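You operate a simulated robot arm through the tools that you are given. There is no shell and no other tool.

The job below is to be done with a simulated robot arm. You get a single attempt, and the scene is never put back.

Task
Torque slack cradle bolt 3, then prove that the test blower runs true.
Fine: yellow wrench back on its peg; plug in after the bolt; balance meter at 0 G; switch off last.

Only the result counts: the job must be done as asked and must still hold three seconds after the hand-in. Knocking over, shifting, dropping, spilling or breaking anything else fails it.

Robot
A 7-joint arm with a two-finger parallel gripper, fixed in place. Base frame: the origin is on the floor under the middle of its stand, x ahead of it, y to its left, z up. Units: m, degrees, N and s.
It reaches about 1.247 m from its shoulder. Its first joint turns from -132.0 to 132.0 degrees. Payload 3.91 kg.
Tool frame: the origin (TCP) lies between the finger pads and is the grasp point; the fingertips stand 0.03 m ahead of it; z points along the fingers, y is the line along which they close. The gripper opens to 0.11 m. The fingers are 0.02 m wide and 0.01 m thick; the gripper's body (0.048 by 0.112 m) begins 0.055 m behind the TCP.
Orientation is that of the tool frame in the base frame, as a unit quaternion [x, y, z, w]. With the fingers straight down and closing along the base's y, the tool's x points along the base's -x, its y along +y and its z along -z.

Tools
- The arm moves only by the tool drive_tool. Its argument "steps" is a list that holds one entry, the list of rows, each a list of 7 numbers: the shift along the tool's x, y, z in units of 20 mm (1.0 is 20 mm), then the turn, a rotation vector about the tool's x, y, z in units of 8 degrees (1.0 is 8 degrees), then the opening, from 0 (shut) to 1 (fully open). In form: [[[x, y, z, ax, ay, az, gripper], ...]]. A call has 1 to 20 rows; each row shifts and turns the commanded pose from where the row before left it, along the tool's axes as they then stand. A call with a number of a shift or a turn outside -1 to 1 is refused whole. Each row takes 0.2 s and may step no farther than 0.05 m and 8.6 degrees from the row before; otherwise, or with a gripper value out of range, the whole call is refused. Where a pose cannot be reached the arm comes as near as it can. A force on the tool above 90 N (or 10 N above the force at the start of the call, whichever is more), or a blocked arm, ends the call early, and 0.2 s more pass. The fingers move at their own pace (about 0.108 m/s each) and stop on an object; they squeeze with about 39 N. The grip force told is the motor's: it shows also when the fingers shut on nothing. Time passes only in rows, and 0.2 s behind the last, so rows that do not move let the fingers close. It gives the time, the measured TCP pose, the force on the tool (base axes), the opening and the grip force at its end, in the units of the frame above (readings bear some noise), with the torque about the TCP (base axes, N m) and any sound that the robot's microphone picked up, and new pictures: "pictures" is both (left out), scene, wrist or none.
- Cameras (640 x 400 px; columns grow to the right, rows downward): "scene" is fixed at [0.0374, 0.5086, 1.5508]; the picture's right is [0.63, -0.78, 0.00], its down [-0.68, -0.54, -0.50] and it looks along [0.39, 0.31, -0.87] (base axes); focal length 214 px, centre (320, 200). "wrist" rides on the gripper at [0.072, 0.017, -0.103] in the tool frame; the picture's right is [-0.23, 0.97, 0.00], its down [-0.76, -0.18, -0.62] and it looks along [-0.61, -0.14, 0.78] (tool axes); focal length 222 px, centre (320, 200). There is no depth. A picture from a camera that has moved, and an enlarged one, comes with that camera's place and axes in the base frame and with its lens. The place of the scene camera against the robot may be out by one fixed shift of up to 0.025 m in any direction.
- inspect(camera, box): a new picture of the part [left, top, right, bottom] of that camera's present view, enlarged. The clock stands still meanwhile.
- finish_job(): hands the job in; it is judged then, once.

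Nothing tells you positions but the pictures and the camera data. Unless the task says otherwise, let go and move clear before handing in.

The tools are called after ">>>" by a JSON object that holds its "name" and its "arguments". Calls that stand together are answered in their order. drive_tool: Moves the arm, as the interface text tells. Its arguments: {"type":"object","properties":{"steps":{"type":"array","items":{"type":"array","items":{"type":"array","items":{"type":"number"}}}},"pictures":{"type":"string","enum":["both","scene","wrist","none"]}},"required":["steps"]} The other tools are called the same way: inspect (camera, box) takes an enlarged picture of a part of a camera's view; finish_job () hands the job in.

At the start:

```text
time: 0.0
tcp_pos: [0.5511, 0.2227, 1.1507]
tcp_rot: [0.0, 1.0, 0.0, 0.0]
contact_force: [-0.3, 0.0, 0.2]
torque: [-0.01, 0.0, 0.02]
width: 0.1103
grasp_force: 0.1
```

scene: 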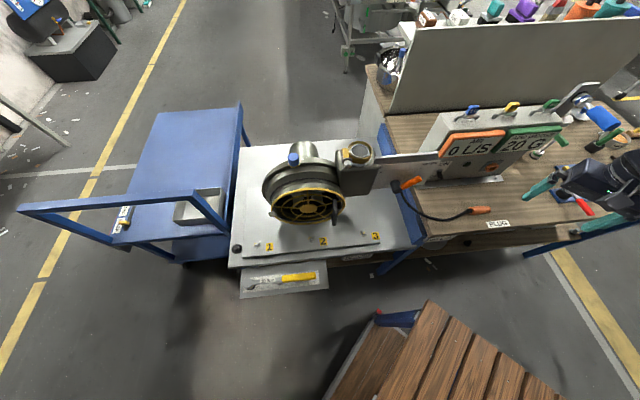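
wrist: 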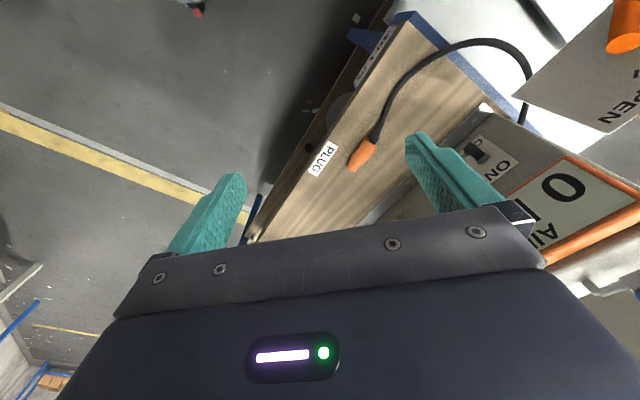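

I see a cart with a blower on a cradle plate, bolts labelled 1–3, a yellow wrench on a panel below, a bench with an instrument (L/S and G displays) and an orange plug. I'll zoom in on the parts before moving.

>>> {"name": "inspect", "arguments": {"camera": "scene", "box": [220, 200, 420, 310]}}

>>> {"name": "inspect", "arguments": {"camera": "scene", "box": [380, 80, 600, 240]}}

>>> {"name": "inspect", "arguments": {"camera": "scene", "box": [230, 120, 420, 240]}}

>>> {"name": "inspect", "arguments": {"camera": "wrist", "box": [280, 0, 640, 280]}}

```text
3.20 times, centred on (320, 255) of scene
camera zoom: at [0.0374, 0.5086, 1.5508], right [0.63, -0.78, 0.0], down [-0.68, -0.54, -0.5], along [0.39, 0.31, -0.87], focal length 686 px, centre (320, 24)
```

zoom: 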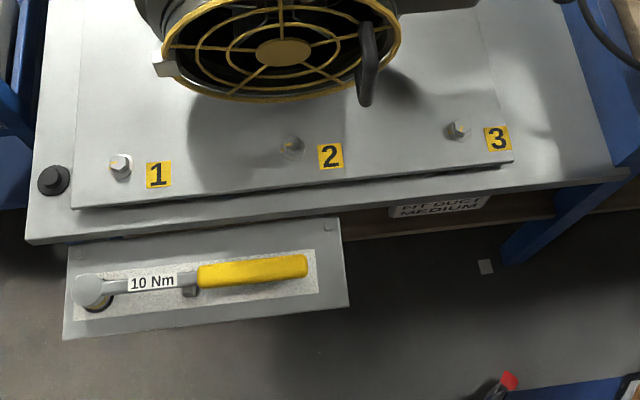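

```text
2.50 times, centred on (490, 160) of scene
camera zoom: at [0.0374, 0.5086, 1.5508], right [0.63, -0.78, 0.0], down [-0.68, -0.54, -0.5], along [0.39, 0.31, -0.87], focal length 536 px, centre (-105, 300)
```

zoom: 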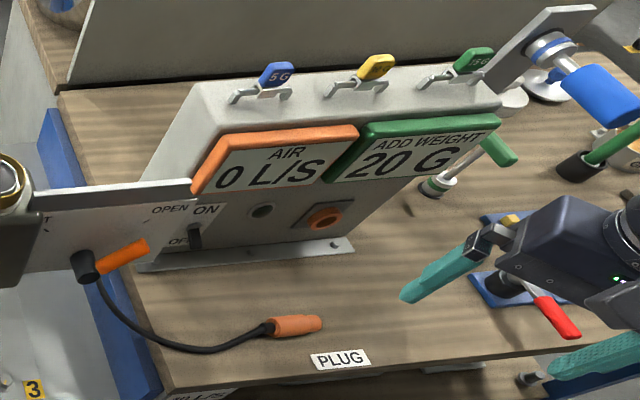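

```text
3.33 times, centred on (325, 180) of scene
camera zoom: at [0.0374, 0.5086, 1.5508], right [0.63, -0.78, 0.0], down [-0.68, -0.54, -0.5], along [0.39, 0.31, -0.87], focal length 715 px, centre (303, 267)
```

zoom: 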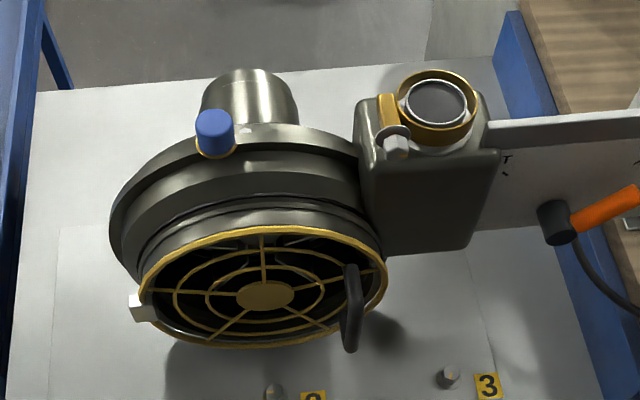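

```text
1.43 times, centred on (460, 140) of wrist
camera zoom: at [0.4777, 0.2399, 1.2542], right [0.23, 0.97, 0.0], down [0.76, -0.18, 0.62], along [0.61, -0.14, -0.78], focal length 317 px, centre (120, 286)
```

zoom: 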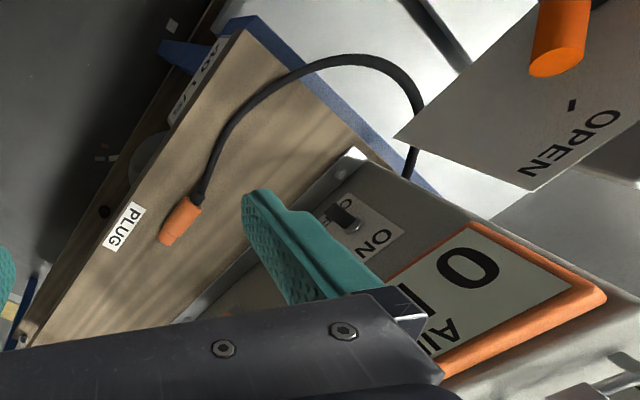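

I want more detail on the labels, the weight clips, the sockets and the wrench mounting before acting.

>>> {"name": "inspect", "arguments": {"camera": "scene", "box": [425, 95, 575, 190]}}

>>> {"name": "inspect", "arguments": {"camera": "scene", "box": [235, 262, 335, 302]}}

>>> {"name": "inspect", "arguments": {"camera": "scene", "box": [330, 225, 440, 285]}}

>>> {"name": "inspect", "arguments": {"camera": "scene", "box": [380, 165, 520, 240]}}

>>> {"name": "inspect", "arguments": {"camera": "scene", "box": [330, 135, 450, 210]}}

>>> {"name": "inspect", "arguments": {"camera": "scene", "box": [110, 180, 240, 250]}}

>>> {"name": "inspect", "arguments": {"camera": "scene", "box": [370, 0, 640, 120]}}

```text
4.21 times, centred on (500, 142) of scene
camera zoom: at [0.0374, 0.5086, 1.5508], right [0.63, -0.78, 0.0], down [-0.68, -0.54, -0.5], along [0.39, 0.31, -0.87], focal length 903 px, centre (-438, 442)
```

zoom: 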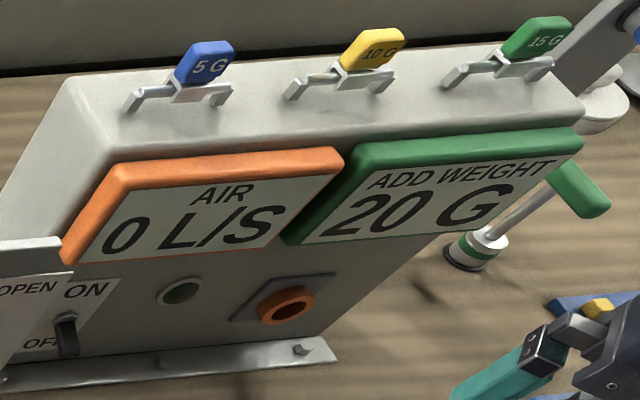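

```text
6.40 times, centred on (285, 282) of scene
camera zoom: at [0.0374, 0.5086, 1.5508], right [0.63, -0.78, 0.0], down [-0.68, -0.54, -0.5], along [0.39, 0.31, -0.87], focal length 1373 px, centre (544, -325)
```

zoom: 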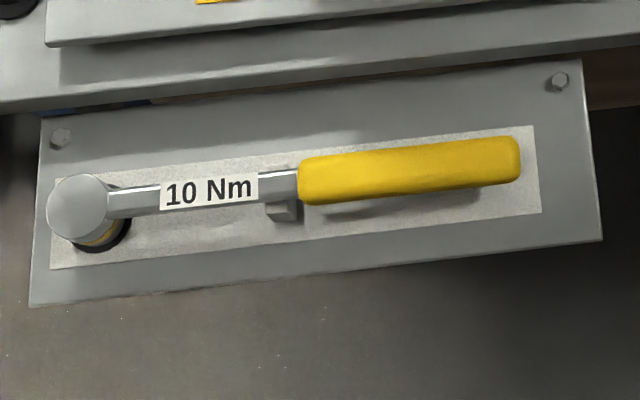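

```text
5.82 times, centred on (385, 255) of scene
camera zoom: at [0.0374, 0.5086, 1.5508], right [0.63, -0.78, 0.0], down [-0.68, -0.54, -0.5], along [0.39, 0.31, -0.87], focal length 1248 px, centre (-58, -120)
```

zoom: 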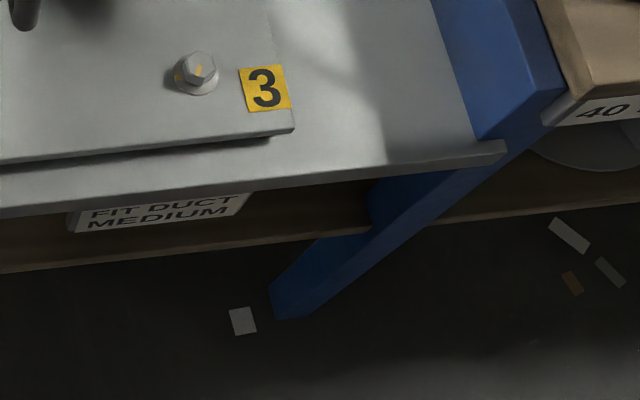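

```text
4.57 times, centred on (450, 202) of scene
camera zoom: at [0.0374, 0.5086, 1.5508], right [0.63, -0.78, 0.0], down [-0.68, -0.54, -0.5], along [0.39, 0.31, -0.87], focal length 980 px, centre (-274, 189)
```

zoom: 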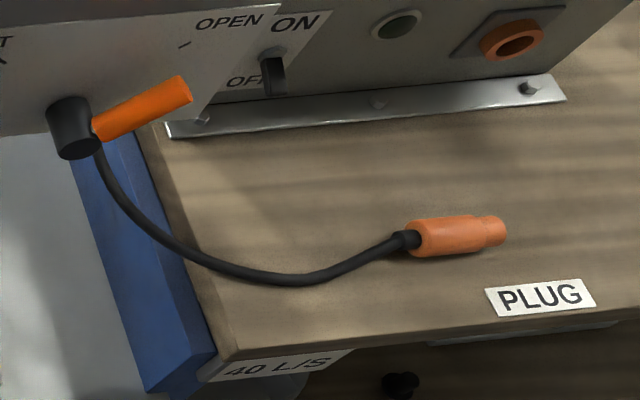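

```text
5.33 times, centred on (390, 172) of scene
camera zoom: at [0.0374, 0.5086, 1.5508], right [0.63, -0.78, 0.0], down [-0.68, -0.54, -0.5], along [0.39, 0.31, -0.87], focal length 1144 px, centre (-53, 347)
```

zoom: 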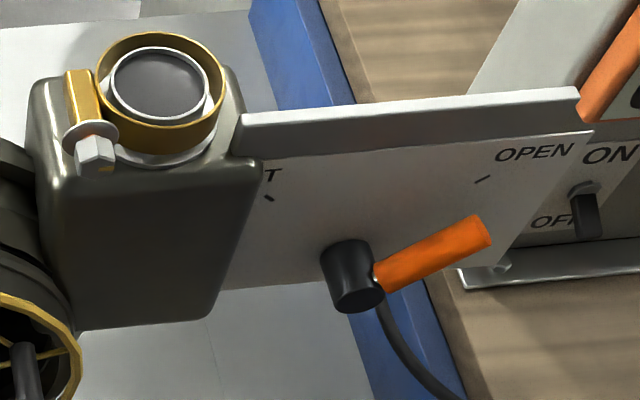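

```text
4.92 times, centred on (175, 215) of scene
camera zoom: at [0.0374, 0.5086, 1.5508], right [0.63, -0.78, 0.0], down [-0.68, -0.54, -0.5], along [0.39, 0.31, -0.87], focal length 1056 px, centre (1034, 126)
```

zoom: 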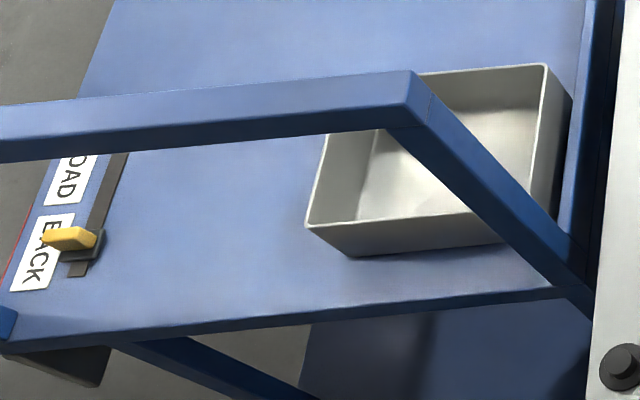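

```text
2.37 times, centred on (505, 60) of scene
camera zoom: at [0.0374, 0.5086, 1.5508], right [0.63, -0.78, 0.0], down [-0.68, -0.54, -0.5], along [0.39, 0.31, -0.87], focal length 508 px, centre (-118, 532)
```

zoom: 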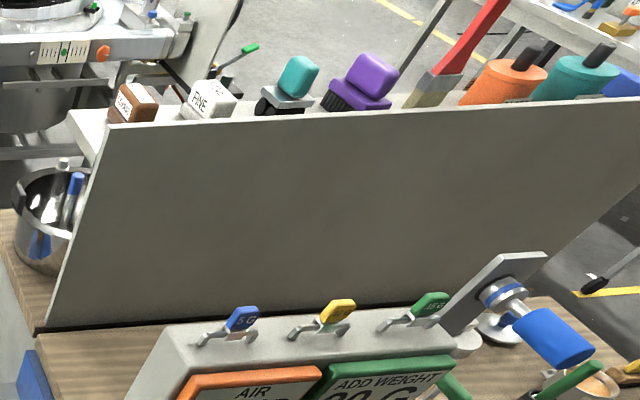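

Next I take closer looks at the blower itself, the sign edges and the area nearest the robot.

>>> {"name": "inspect", "arguments": {"camera": "scene", "box": [260, 140, 350, 225]}}

>>> {"name": "inspect", "arguments": {"camera": "scene", "box": [225, 230, 300, 265]}}

>>> {"name": "inspect", "arguments": {"camera": "scene", "box": [520, 90, 640, 240]}}

>>> {"name": "inspect", "arguments": {"camera": "scene", "box": [300, 228, 390, 258]}}

>>> {"name": "inspect", "arguments": {"camera": "scene", "box": [0, 190, 140, 270]}}

>>> {"name": "inspect", "arguments": {"camera": "scene", "box": [340, 20, 460, 110]}}

```text
4.71 times, centred on (305, 182) of scene
camera zoom: at [0.0374, 0.5086, 1.5508], right [0.63, -0.78, 0.0], down [-0.68, -0.54, -0.5], along [0.39, 0.31, -0.87], focal length 1009 px, centre (391, 282)
```

zoom: 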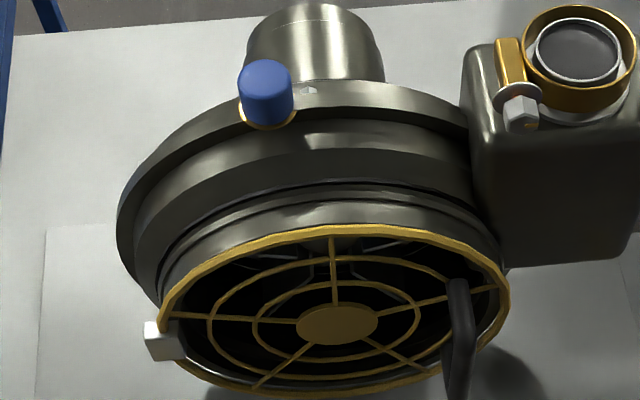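

```text
8.53 times, centred on (262, 248) of scene
camera zoom: at [0.0374, 0.5086, 1.5508], right [0.63, -0.78, 0.0], down [-0.68, -0.54, -0.5], along [0.39, 0.31, -0.87], focal length 1830 px, centre (811, -205)
```

zoom: 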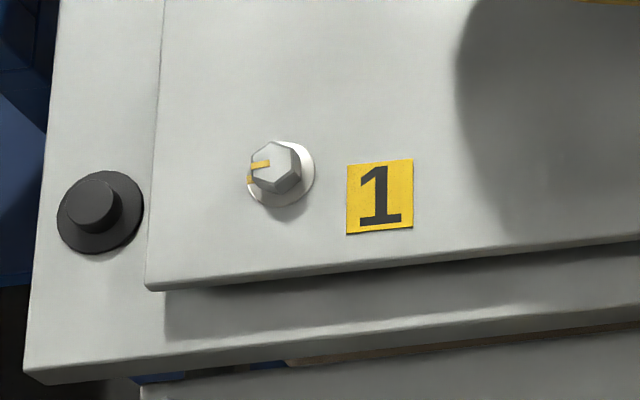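

```text
2.67 times, centred on (580, 165) of scene
camera zoom: at [0.0374, 0.5086, 1.5508], right [0.63, -0.78, 0.0], down [-0.68, -0.54, -0.5], along [0.39, 0.31, -0.87], focal length 572 px, centre (-373, 293)
```

zoom: 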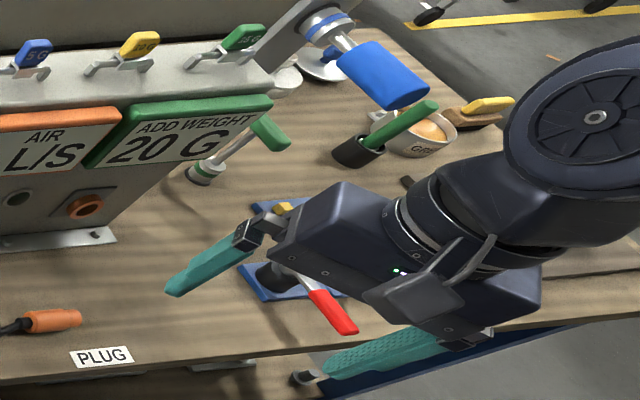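

```text
7.11 times, centred on (345, 243) of scene
camera zoom: at [0.0374, 0.5086, 1.5508], right [0.63, -0.78, 0.0], down [-0.68, -0.54, -0.5], along [0.39, 0.31, -0.87], focal length 1525 px, centre (142, -106)
```

zoom: 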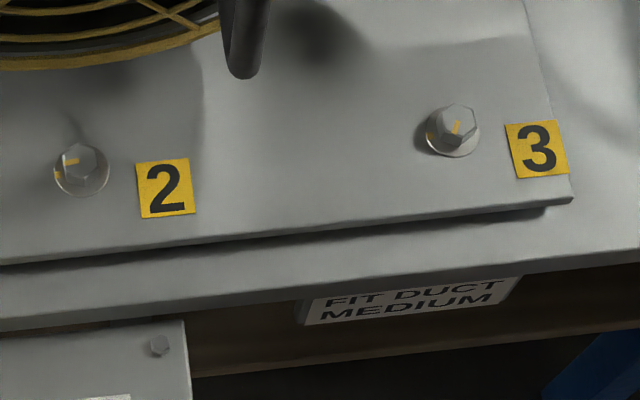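

```text
4.57 times, centred on (70, 230) of scene
camera zoom: at [0.0374, 0.5086, 1.5508], right [0.63, -0.78, 0.0], down [-0.68, -0.54, -0.5], along [0.39, 0.31, -0.87], focal length 980 px, centre (1463, 63)
```

zoom: 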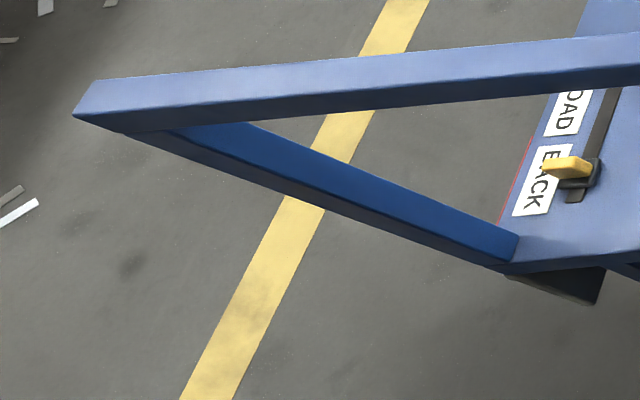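

```text
4.44 times, centred on (400, 65) of scene
camera zoom: at [0.0374, 0.5086, 1.5508], right [0.63, -0.78, 0.0], down [-0.68, -0.54, -0.5], along [0.39, 0.31, -0.87], focal length 953 px, centre (-36, 800)
```

zoom: 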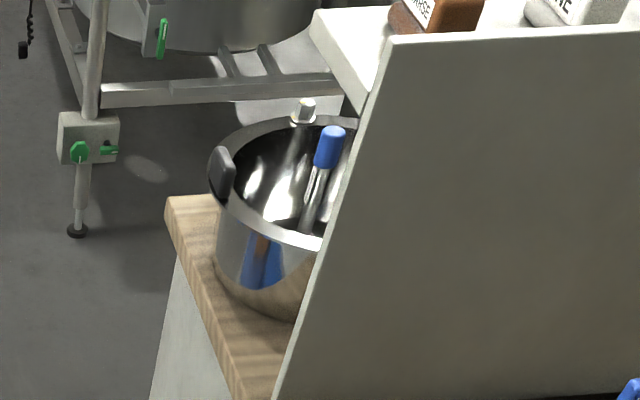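

Bolts 1 and 2 have aligned witness marks, while bolt 3's stripe looks rotated off its mark. I'll zoom in tightly on bolt 3, bolt 2 and the wrench head.

>>> {"name": "inspect", "arguments": {"camera": "scene", "box": [350, 230, 382, 250]}}

>>> {"name": "inspect", "arguments": {"camera": "scene", "box": [298, 234, 330, 254]}}

>>> {"name": "inspect", "arguments": {"camera": "scene", "box": [238, 276, 286, 306]}}

>>> {"name": "inspect", "arguments": {"camera": "wrist", "box": [340, 0, 440, 62]}}

```text
16.00 times, centred on (366, 240) of scene
camera zoom: at [0.0374, 0.5086, 1.5508], right [0.63, -0.78, 0.0], down [-0.68, -0.54, -0.5], along [0.39, 0.31, -0.87], focal length 3432 px, centre (-416, -440)
```

zoom: 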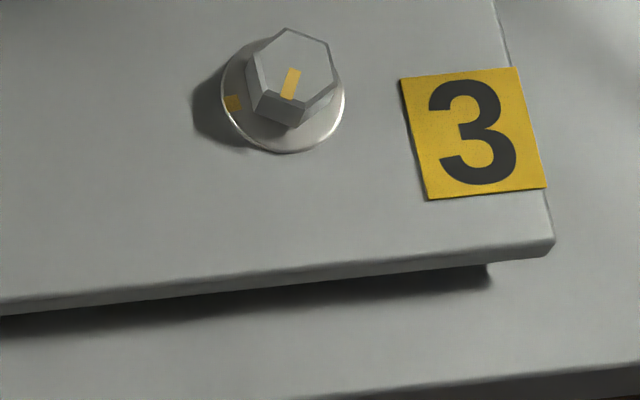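

```text
16.00 times, centred on (314, 244) of scene
camera zoom: at [0.0374, 0.5086, 1.5508], right [0.63, -0.78, 0.0], down [-0.68, -0.54, -0.5], along [0.39, 0.31, -0.87], focal length 3432 px, centre (416, -504)
```

zoom: 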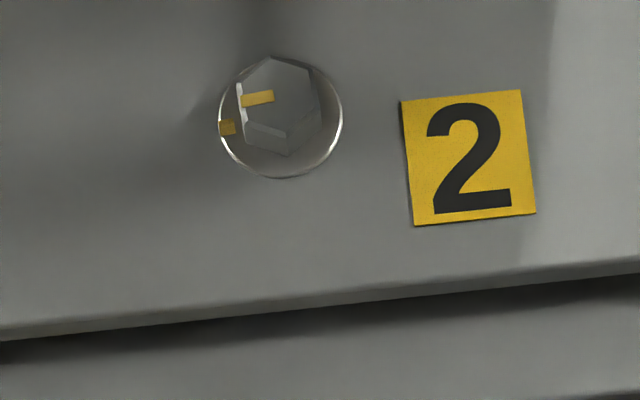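

```text
13.33 times, centred on (262, 291) of scene
camera zoom: at [0.0374, 0.5086, 1.5508], right [0.63, -0.78, 0.0], down [-0.68, -0.54, -0.5], along [0.39, 0.31, -0.87], focal length 2860 px, centre (1093, -1013)
```

zoom: 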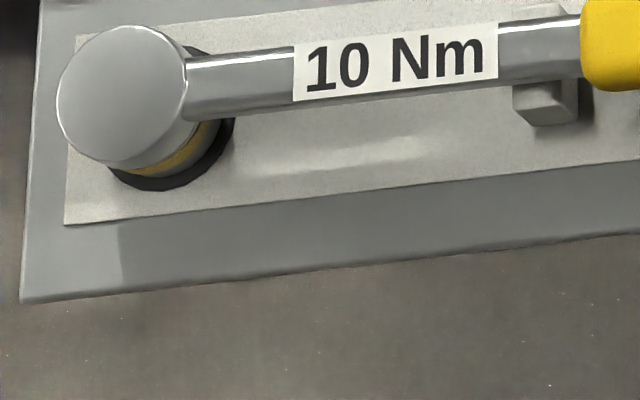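

```text
6.40 times, centred on (390, 31) of wrist
camera zoom: at [0.4777, 0.2399, 1.2542], right [0.23, 0.97, 0.0], down [0.76, -0.18, 0.62], along [0.61, -0.14, -0.78], focal length 1422 px, centre (-128, 1282)
```

zoom: 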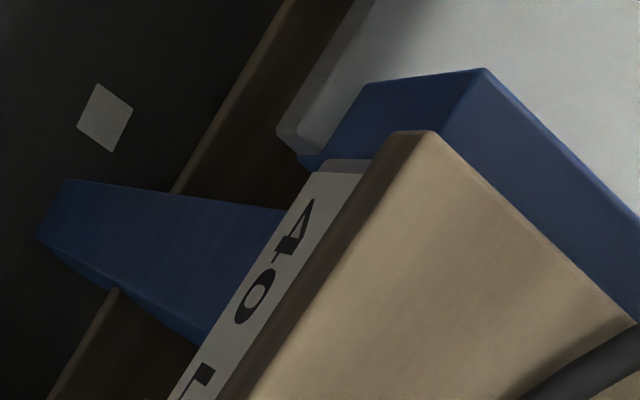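

The cradle plate, bolts and wrench board are horizontal and rotated 45° from the base frame; bolt 3 is near (0.34, 0.56, 0.85) and the wrench near (0.08, 0.65, 0.8). I'll raise the arm, move it left and turn it so the wrist camera faces the blower.

>>> {"name": "drive_tool", "arguments": {"steps": [[[0.6, 0, -1, 0, 0, 0, 1], [0.6, 0.5, -1, 0, 0, 0, 1], [1, 0.9, -1, 0, 0, 0, 1], [1, 1, -1, 0, 0, 0, 1], [1, 1, -1, 0, 0, 0, 1], [1, 1, 0, 0, 0, 0, 1], [1, 1, 0, 0, 0, 0, 1], [1, 1, 0, 0, 0, 0, 1], [1, 1, 0, 0, 0, 0, 1], [1, 1, 0, 0, 0, 0, 1], [1, 1, 0, 0, 0, 0, 1], [1, 1, 0, 0, 0, 0, 1], [1, 1, 0, 0, 0, 0, 1], [0, 0, 0, 0, 0, -0.9375, 1], [0, 0, 0, 0, 0, -0.9375, 1], [0, 0, 0, 0, 0, -0.9375, 1], [0, 0, 0, 0, 0, -0.9375, 1], [0, 0, 0, 0, 0, -0.9375, 1], [0, 0, 0, 0, 0, -0.9375, 1]]]}}

```text
time: 4.0
tcp_pos: [0.3058, 0.4511, 1.251]
tcp_rot: [-0.384, 0.923, 0.0, 0.001]
contact_force: [0.2, 0.4, 0.0]
torque: [-0.01, -0.02, -0.01]
width: 0.1097
grasp_force: 0.1
camera wrist: at [0.2428, 0.4116, 1.354], right [-0.53, 0.85, 0.0], down [0.66, 0.41, 0.62], along [0.53, 0.33, -0.78], focal length 222 px, centre (320, 200)
```

scene: 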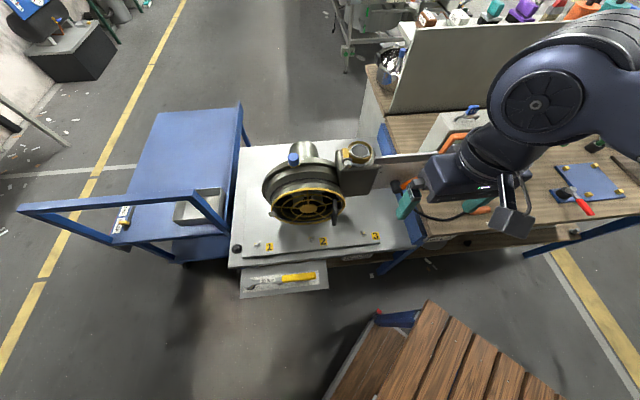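
wrist: 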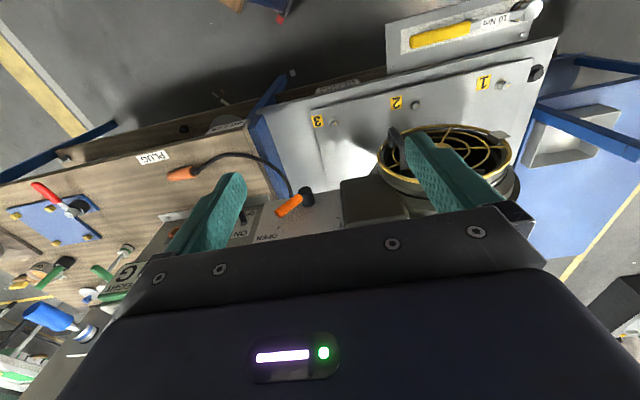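

The view covers everything: board, bolts, blower, plug and panel. I'll zoom the wrist camera to triangulate the parts.

>>> {"name": "inspect", "arguments": {"camera": "wrist", "box": [370, 0, 560, 110]}}

>>> {"name": "inspect", "arguments": {"camera": "wrist", "box": [300, 70, 460, 170]}}

>>> {"name": "inspect", "arguments": {"camera": "wrist", "box": [340, 110, 540, 225]}}

>>> {"name": "inspect", "arguments": {"camera": "wrist", "box": [130, 130, 330, 250]}}

>>> {"name": "inspect", "arguments": {"camera": "wrist", "box": [0, 160, 180, 370]}}

>>> {"name": "inspect", "arguments": {"camera": "scene", "box": [430, 80, 640, 240]}}

```text
3.37 times, centred on (465, 55) of wrist
camera zoom: at [0.2428, 0.4116, 1.354], right [-0.53, 0.85, 0.0], down [0.66, 0.41, 0.62], along [0.53, 0.33, -0.78], focal length 748 px, centre (-168, 688)
```

zoom: 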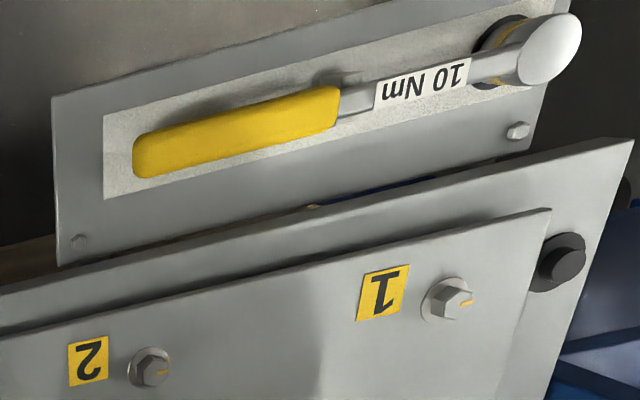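

```text
4.00 times, centred on (380, 120) of wrist
camera zoom: at [0.2428, 0.4116, 1.354], right [-0.53, 0.85, 0.0], down [0.66, 0.41, 0.62], along [0.53, 0.33, -0.78], focal length 888 px, centre (80, 520)
```

zoom: 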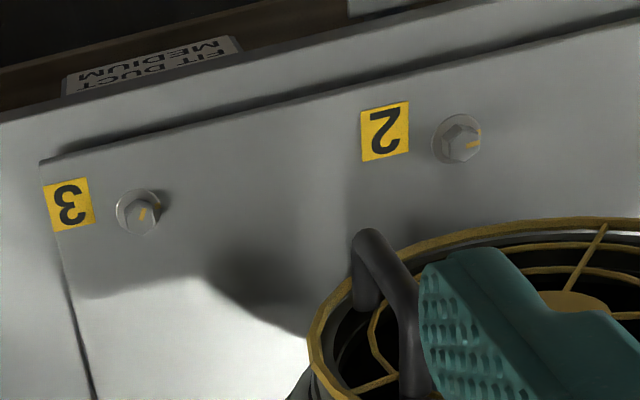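

```text
3.20 times, centred on (440, 168) of wrist
camera zoom: at [0.2428, 0.4116, 1.354], right [-0.53, 0.85, 0.0], down [0.66, 0.41, 0.62], along [0.53, 0.33, -0.78], focal length 711 px, centre (-64, 304)
```

zoom: 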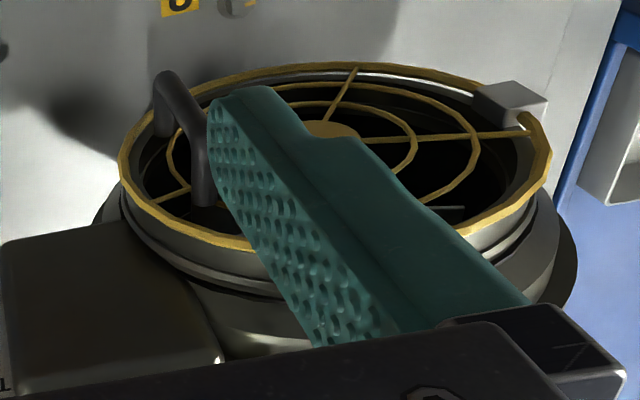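

```text
3.20 times, centred on (230, 190) of wrist
camera zoom: at [0.2428, 0.4116, 1.354], right [-0.53, 0.85, 0.0], down [0.66, 0.41, 0.62], along [0.53, 0.33, -0.78], focal length 711 px, centre (608, 232)
```

zoom: 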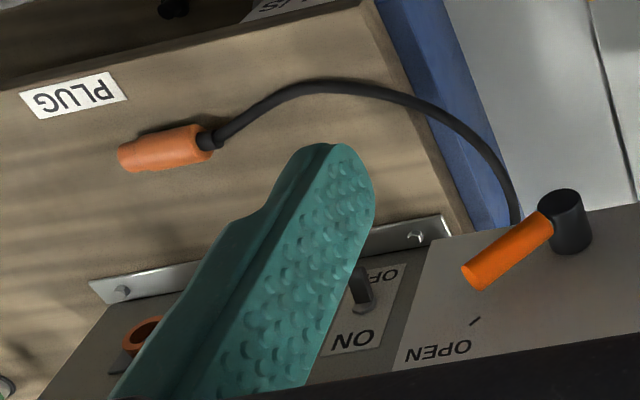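

```text
1.90 times, centred on (90, 265) of wrist
camera zoom: at [0.2428, 0.4116, 1.354], right [-0.53, 0.85, 0.0], down [0.66, 0.41, 0.62], along [0.53, 0.33, -0.78], focal length 423 px, centre (758, 76)
```

zoom: 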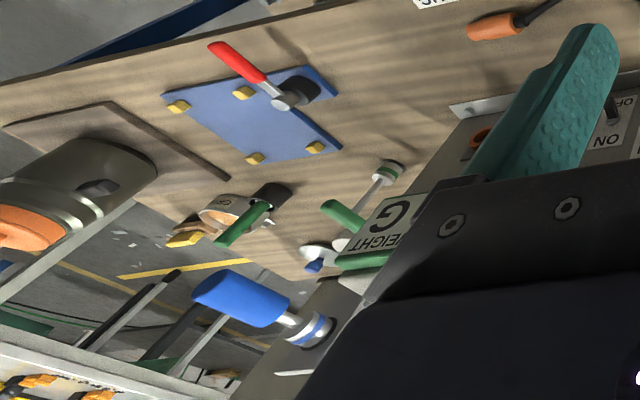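

```text
2.50 times, centred on (535, 160) of scene
camera zoom: at [0.0374, 0.5086, 1.5508], right [0.63, -0.78, 0.0], down [-0.68, -0.54, -0.5], along [0.39, 0.31, -0.87], focal length 536 px, centre (-218, 300)
```

zoom: 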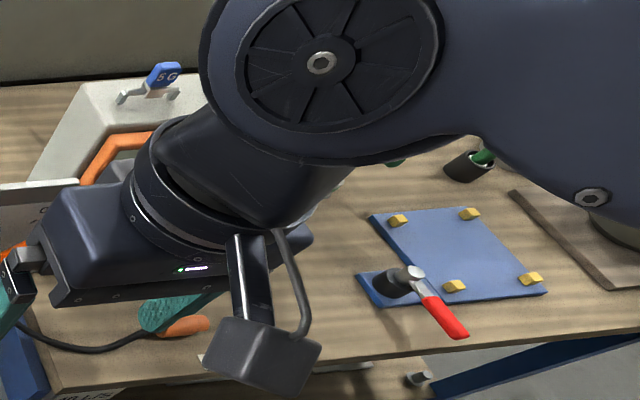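

I triangulate the guard hub at about (0.28, 0.75, 0.90) facing the robot, bolt 3's top near z 0.71 and the bench top near 0.85. I'll move to look straight at the blower's intake face, to see how balance weights could attach.

>>> {"name": "drive_tool", "arguments": {"steps": [[[0.318, 0.964, 0.75, 0, 0, 0, 1], [0.318, 0.964, 0.75, 0, 0, 0, 1], [0.318, 0.964, 0.75, 0, 0, 0, 1], [0.318, 0.964, 0.75, 0, 0, 0, 1], [0.318, 0.964, 0.75, 0, 0, 0, 1], [0.318, 0.964, 0.75, 0, 0, 0, 1], [0.318, 0.964, 0.75, 0, 0, 0, 1], [0.318, 0.964, 0.75, 0, 0, 0, 1], [0.318, 0.964, 0.75, 0, 0, 0, 1], [0.318, 0.964, 0.75, 0, 0, 0, 1], [0.318, 0.964, 0.75, 0, 0, 0, 1], [0.318, 0.964, 0.75, 0, 0, 0, 1], [0, 0, 0, 0, -0.911, 0, 1], [0, 0, 0, 0, -0.911, 0, 1], [0, 0, 0, 0, -0.911, 0, 1], [0, 0, 0, 0, -0.911, 0, 1], [0, 0, 0, 0, -0.911, 0, 1], [0, 0, 0, 0, -0.911, 0, 1], [0, 0, 0, 0, -0.911, 0, 1]]]}}

```text
time: 8.0
tcp_pos: [0.088, 0.5605, 1.0704]
tcp_rot: [-0.346, 0.833, 0.166, 0.399]
contact_force: [0.1, 0.4, 0.1]
torque: [0.0, -0.01, -0.01]
width: 0.1096
grasp_force: 0.1
camera wrist: at [-0.0131, 0.4832, 1.0797], right [-0.59, 0.79, 0.18], down [0.12, -0.13, 0.98], along [0.8, 0.6, -0.02], focal length 222 px, centre (320, 200)
```

scene: 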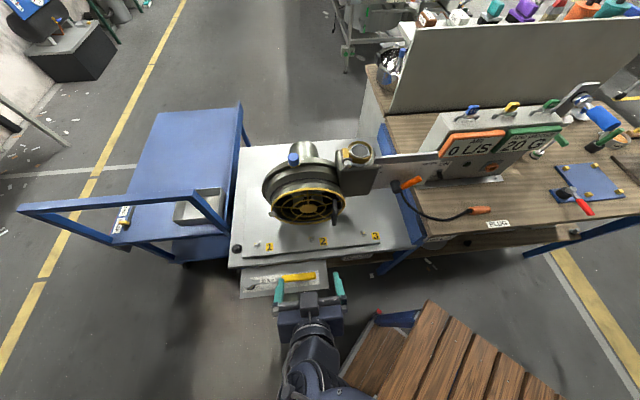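
wrist: 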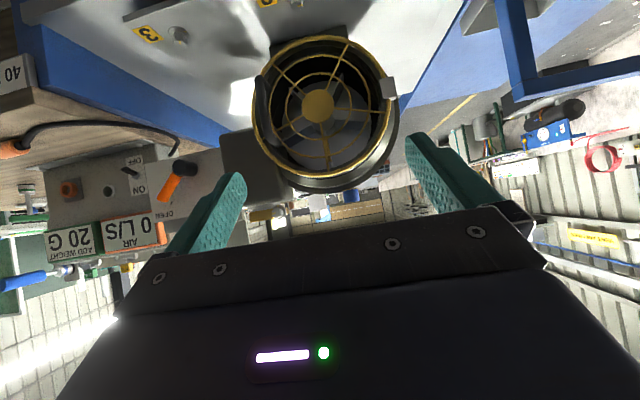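

>>> {"name": "inspect", "arguments": {"camera": "wrist", "box": [230, 20, 430, 200]}}

>>> {"name": "inspect", "arguments": {"camera": "wrist", "box": [0, 100, 260, 290]}}

>>> {"name": "inspect", "arguments": {"camera": "wrist", "box": [275, 50, 365, 150]}}

>>> {"name": "inspect", "arguments": {"camera": "scene", "box": [440, 90, 640, 220]}}

```text
2.22 times, centred on (330, 110) of wrist
camera zoom: at [-0.0131, 0.4832, 1.0797], right [-0.59, 0.79, 0.18], down [0.12, -0.13, 0.98], along [0.8, 0.6, -0.02], focal length 494 px, centre (298, 400)
```

zoom: 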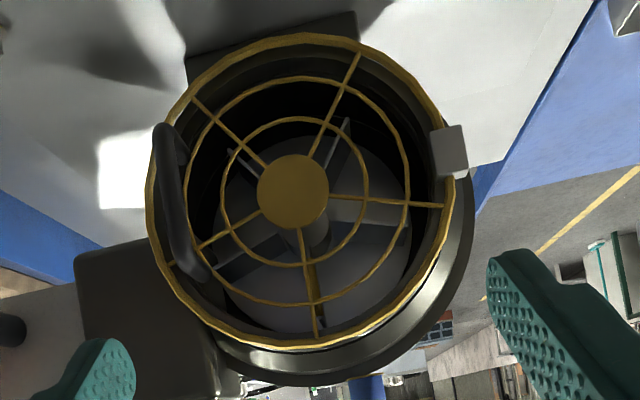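

```text
2.11 times, centred on (130, 195) of wrist
camera zoom: at [-0.0131, 0.4832, 1.0797], right [-0.59, 0.79, 0.18], down [0.12, -0.13, 0.98], along [0.8, 0.6, -0.02], focal length 468 px, centre (720, 210)
```

zoom: 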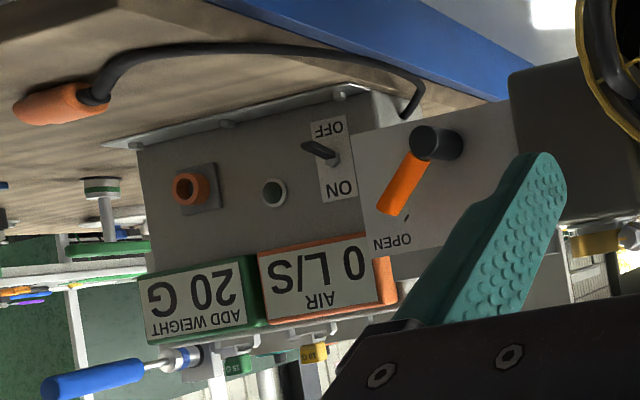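

```text
4.00 times, centred on (320, 100) of wrist
camera zoom: at [-0.0131, 0.4832, 1.0797], right [-0.59, 0.79, 0.18], down [0.12, -0.13, 0.98], along [0.8, 0.6, -0.02], focal length 888 px, centre (320, 600)
```

zoom: 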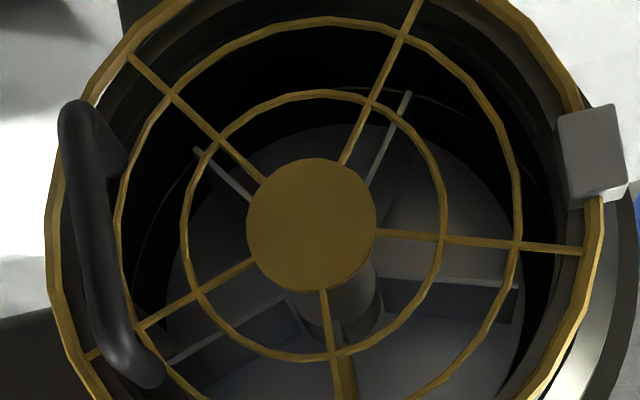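

```text
3.08 times, centred on (540, 155) of scene
camera zoom: at [0.0374, 0.5086, 1.5508], right [0.63, -0.78, 0.0], down [-0.68, -0.54, -0.5], along [0.39, 0.31, -0.87], focal length 660 px, centre (-357, 338)
```

zoom: 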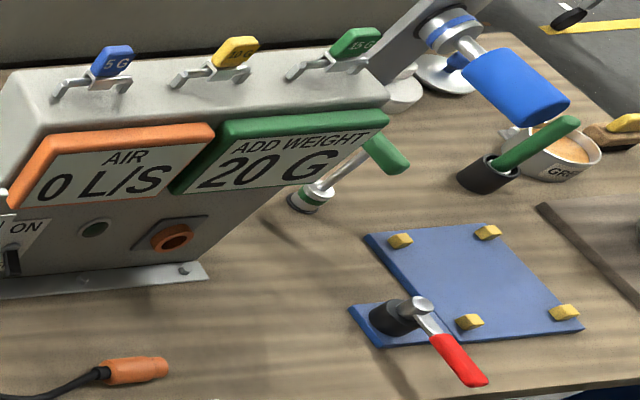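

The guard has a handle and what may be a hinge block, with a five-vane impeller behind it. I'll zoom in further on the weights, the meter and the impeller.

>>> {"name": "inspect", "arguments": {"camera": "scene", "box": [452, 100, 492, 125]}}

>>> {"name": "inspect", "arguments": {"camera": "scene", "box": [490, 97, 530, 122]}}

>>> {"name": "inspect", "arguments": {"camera": "scene", "box": [528, 94, 568, 119]}}

>>> {"name": "inspect", "arguments": {"camera": "scene", "box": [465, 155, 515, 187]}}

>>> {"name": "inspect", "arguments": {"camera": "wrist", "box": [295, 115, 345, 155]}}

>>> {"name": "inspect", "arguments": {"camera": "scene", "box": [255, 185, 345, 230]}}

```text
16.00 times, centred on (472, 112) of scene
camera zoom: at [0.0374, 0.5086, 1.5508], right [0.63, -0.78, 0.0], down [-0.68, -0.54, -0.5], along [0.39, 0.31, -0.87], focal length 3432 px, centre (-2112, 1600)
```

zoom: 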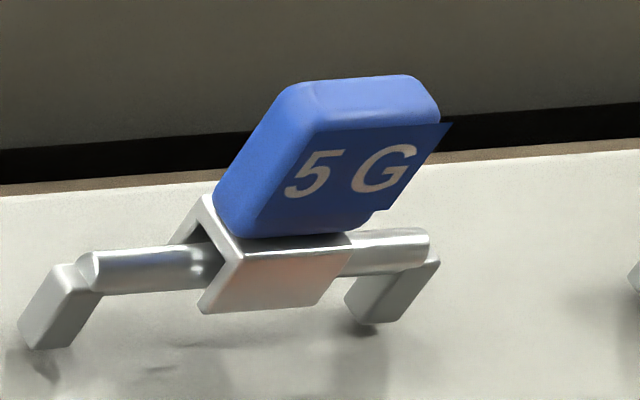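

```text
16.00 times, centred on (510, 110) of scene
camera zoom: at [0.0374, 0.5086, 1.5508], right [0.63, -0.78, 0.0], down [-0.68, -0.54, -0.5], along [0.39, 0.31, -0.87], focal length 3432 px, centre (-2720, 1648)
```

zoom: 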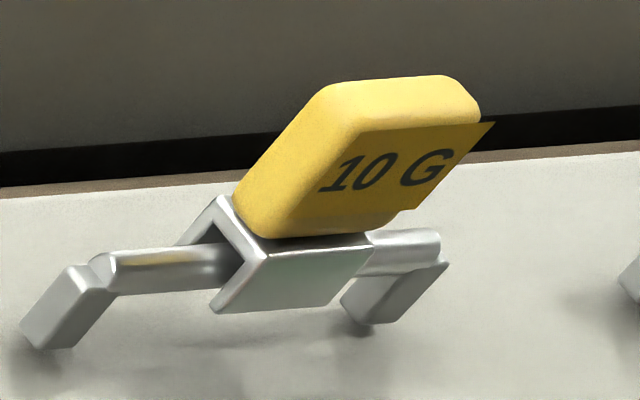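

```text
16.00 times, centred on (548, 106) of scene
camera zoom: at [0.0374, 0.5086, 1.5508], right [0.63, -0.78, 0.0], down [-0.68, -0.54, -0.5], along [0.39, 0.31, -0.87], focal length 3432 px, centre (-3328, 1696)
```

zoom: 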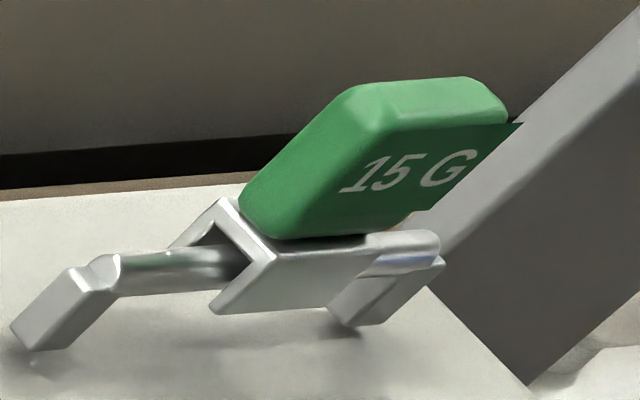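

```text
12.50 times, centred on (490, 171) of scene
camera zoom: at [0.0374, 0.5086, 1.5508], right [0.63, -0.78, 0.0], down [-0.68, -0.54, -0.5], along [0.39, 0.31, -0.87], focal length 2681 px, centre (-1805, 562)
```

zoom: 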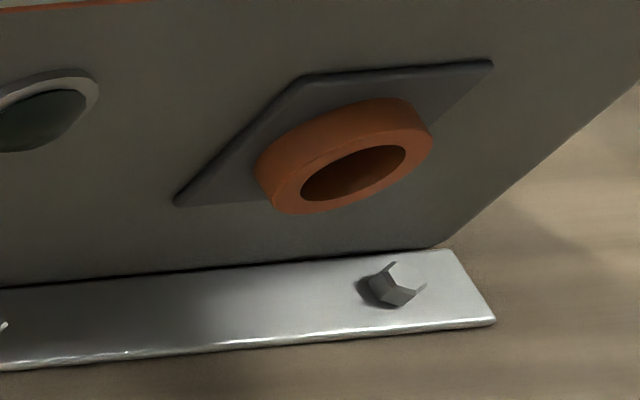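

```text
10.00 times, centred on (320, 135) of wrist
camera zoom: at [-0.0131, 0.4832, 1.0797], right [-0.59, 0.79, 0.18], down [0.12, -0.13, 0.98], along [0.8, 0.6, -0.02], focal length 2221 px, centre (320, 850)
```

zoom: 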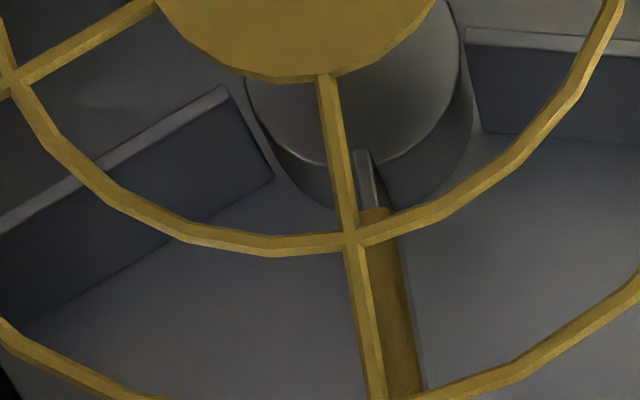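

```text
7.11 times, centred on (300, 208) of scene
camera zoom: at [0.0374, 0.5086, 1.5508], right [0.63, -0.78, 0.0], down [-0.68, -0.54, -0.5], along [0.39, 0.31, -0.87], focal length 1525 px, centre (462, 147)
```

zoom: 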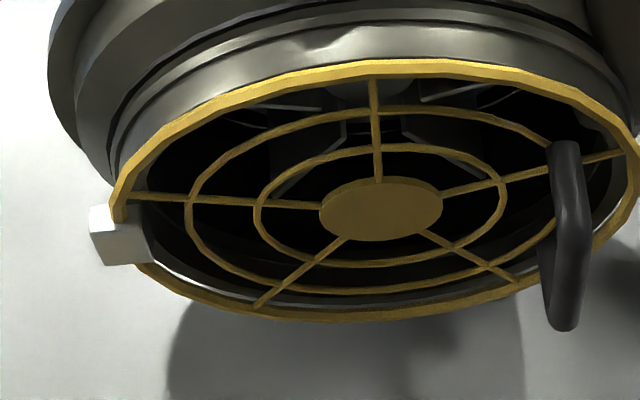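

The weights are clips sitting on bars, and one impeller vane has a yellow edge; that looks like the place to add weight, behind the hinged guard. The bolt comes first, so I'll turn the tool upright and line it up with the wrench, with the camera looking toward the wrench head.

>>> {"name": "drive_tool", "arguments": {"steps": [[[0, 0, 0, 0, 0.911, 0, 1], [0, 0, 0, 0, 0.911, 0, 1], [0, 0, 0, 0, 0.911, 0, 1], [0, 0, 0, 0, 0.911, 0, 1], [0, 0, 0, 0, 0.911, 0, 1], [0, 0, 0, 0, 0.911, 0, 1], [0, 0, 0, 0, 0.911, 0, 1], [0, 0, 0, 0, 0, -0.9375, 1], [0, 0, 0, 0, 0, -0.9375, 1], [0, 0, 0, 0, 0, -0.9375, 1], [0, 0, 0, 0, 0, -0.9375, 1], [0, 0, 0, 0, 0, -0.9375, 1], [0, 0, 0, 0, 0, -0.9375, 1], [0, 0, 0, 0, 0, -0.9375, 1], [0, 0, 0, 0, 0, -0.9375, 1], [0, 0, 0, 0, 0, -0.9375, 1], [0, 0, 0, 0, 0, -0.9375, 1], [0, 0, 0, 0, 0, -0.9375, 1], [0, 0, 0, 0, 0, -0.9375, 1]]]}}

```text
time: 12.0
tcp_pos: [0.0882, 0.5592, 1.071]
tcp_rot: [0.924, -0.381, 0.0, -0.001]
contact_force: [-0.4, 1.1, 0.1]
torque: [0.0, -0.01, 0.03]
width: 0.1101
grasp_force: 0.0
camera wrist: at [0.1276, 0.4968, 1.1744], right [-0.85, -0.53, 0.0], down [-0.41, 0.66, 0.62], along [-0.33, 0.53, -0.78], focal length 222 px, centre (320, 200)
```

scene: 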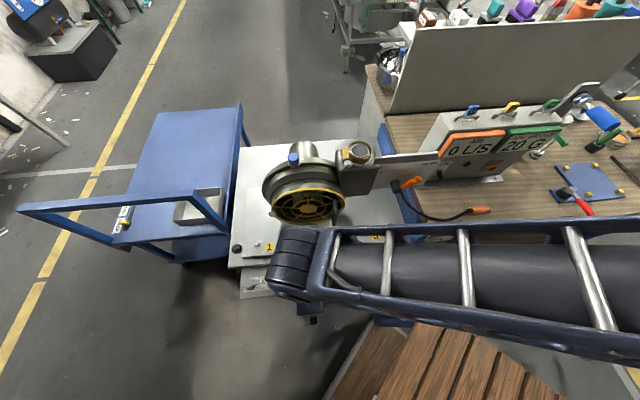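
wrist: 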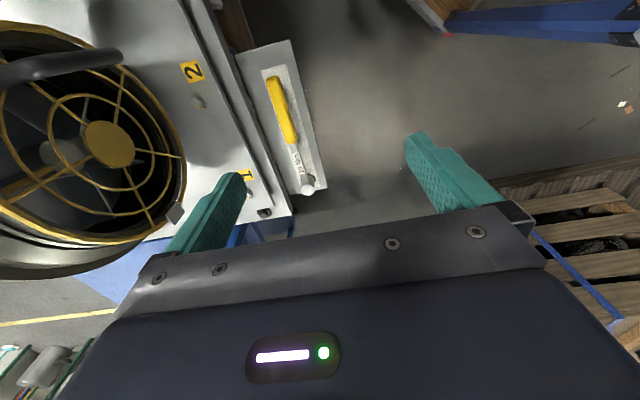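

The wrench lies below the open fingers. I'll zoom the wrist view to locate its handle and head accurately.

>>> {"name": "inspect", "arguments": {"camera": "wrist", "box": [230, 40, 340, 210]}}

>>> {"name": "inspect", "arguments": {"camera": "wrist", "box": [275, 145, 335, 205]}}

>>> {"name": "inspect", "arguments": {"camera": "wrist", "box": [170, 50, 250, 130]}}

```text
2.35 times, centred on (285, 125) of wrist
camera zoom: at [0.1276, 0.4968, 1.1744], right [-0.85, -0.53, 0.0], down [-0.41, 0.66, 0.62], along [-0.33, 0.53, -0.78], focal length 523 px, centre (402, 376)
```

zoom: 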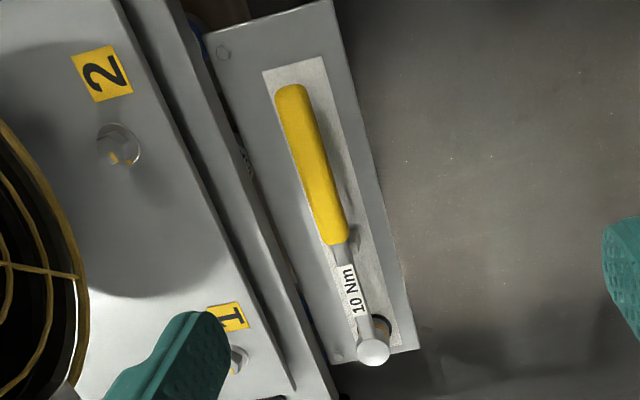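

```text
6.67 times, centred on (305, 175) of wrist
camera zoom: at [0.1276, 0.4968, 1.1744], right [-0.85, -0.53, 0.0], down [-0.41, 0.66, 0.62], along [-0.33, 0.53, -0.78], focal length 1481 px, centre (420, 367)
```

zoom: 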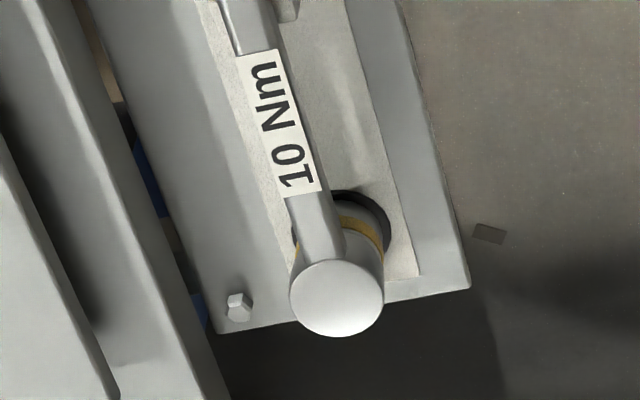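

```text
5.00 times, centred on (210, 90) of wrist
camera zoom: at [0.1276, 0.4968, 1.1744], right [-0.85, -0.53, 0.0], down [-0.41, 0.66, 0.62], along [-0.33, 0.53, -0.78], focal length 1111 px, centre (870, 750)
```

zoom: 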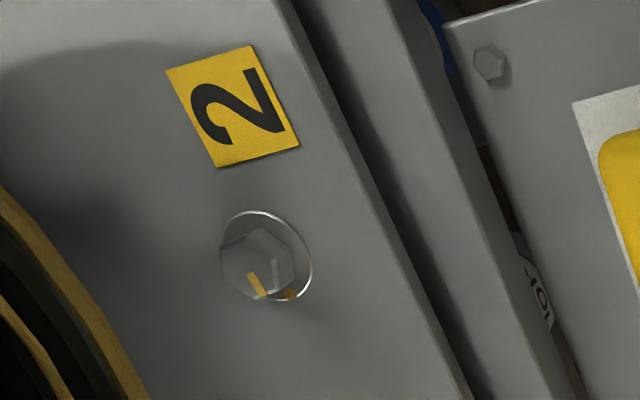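

Head centre is about (-0.024, 0.796) and the handle runs along the 45° direction at z ≈ 0.69, just above the board at 0.665. I'll descend above the handle with a partly closed gripper to clear the table edge, then look again.

>>> {"name": "drive_tool", "arguments": {"steps": [[[-0.1932, -0.32, 0.968, 0, 0, 0, 0.6], [-0.1932, -0.32, 0.968, 0, 0, 0, 0.6], [-0.1932, -0.32, 0.968, 0, 0, 0, 0.6], [-0.1932, -0.32, 0.968, 0, 0, 0, 0.6], [-0.1932, -0.32, 0.968, 0, 0, 0, 0.6], [-0.1932, -0.32, 0.968, 0, 0, 0, 0.6], [-0.1932, -0.32, 0.968, 0, 0, 0, 0.6], [-0.1932, -0.32, 0.968, 0, 0, 0, 0.6], [-0.1932, -0.32, 0.968, 0, 0, 0, 0.6], [-0.1932, -0.32, 0.968, 0, 0, 0, 0.6], [-0.1932, -0.32, 0.968, 0, 0, 0, 0.6], [-0.1932, -0.32, 0.968, 0, 0, 0, 0.6], [-0.1932, -0.32, 0.968, 0, 0, 0, 0.6], [-0.1932, -0.32, 0.968, 0, 0, 0, 0.6]]]}}

```text
time: 15.0
tcp_pos: [0.1124, 0.663, 0.7982]
tcp_rot: [0.924, -0.382, 0.0, 0.0]
contact_force: [0.5, -0.1, 0.8]
torque: [0.01, 0.0, 0.0]
width: 0.066
grasp_force: 0.1
camera wrist: at [0.1518, 0.6, 0.9018], right [-0.85, -0.53, 0.0], down [-0.41, 0.66, 0.62], along [-0.33, 0.53, -0.78], focal length 222 px, centre (320, 200)
```

scene: 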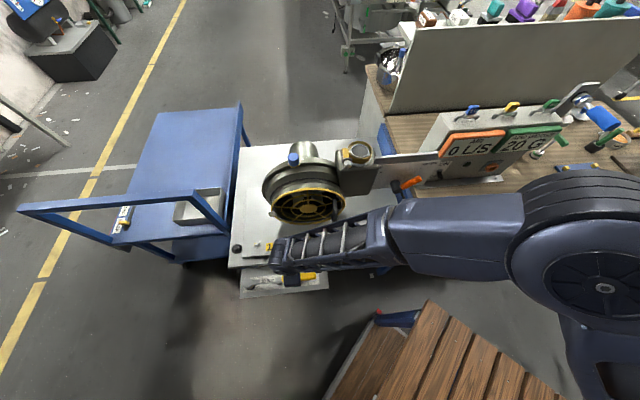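
wrist: 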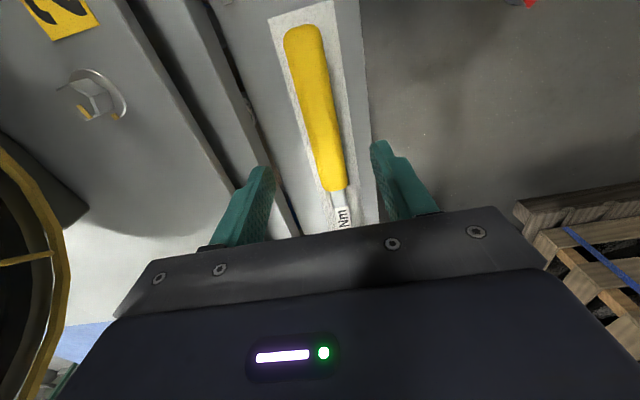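

The TCP lines up with the handle. I'll zoom once more to check yaw and sideways alignment before going down.

>>> {"name": "inspect", "arguments": {"camera": "wrist", "box": [250, 0, 410, 240]}}

>>> {"name": "inspect", "arguments": {"camera": "scene", "box": [235, 235, 335, 305]}}

```text
1.67 times, centred on (330, 120) of wrist
camera zoom: at [0.1518, 0.6, 0.9018], right [-0.85, -0.53, 0.0], down [-0.41, 0.66, 0.62], along [-0.33, 0.53, -0.78], focal length 370 px, centre (303, 333)
```

zoom: 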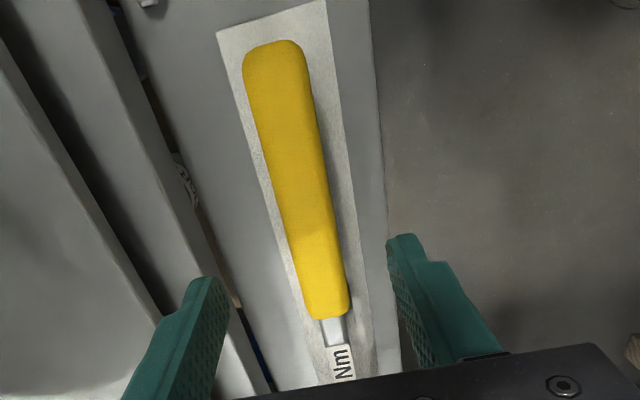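

```text
5.71 times, centred on (285, 270) of scene
camera zoom: at [0.0374, 0.5086, 1.5508], right [0.63, -0.78, 0.0], down [-0.68, -0.54, -0.5], along [0.39, 0.31, -0.87], focal length 1226 px, centre (520, -200)
```

zoom: 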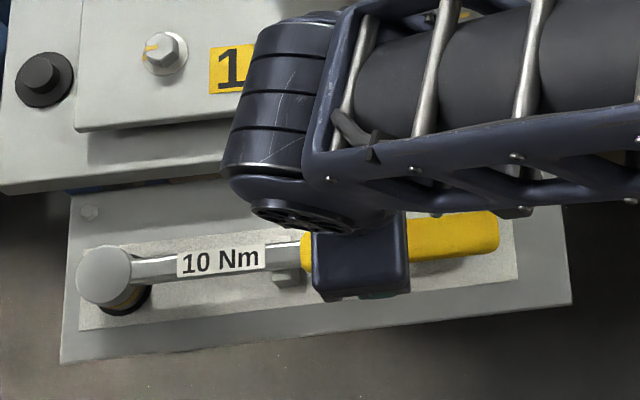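

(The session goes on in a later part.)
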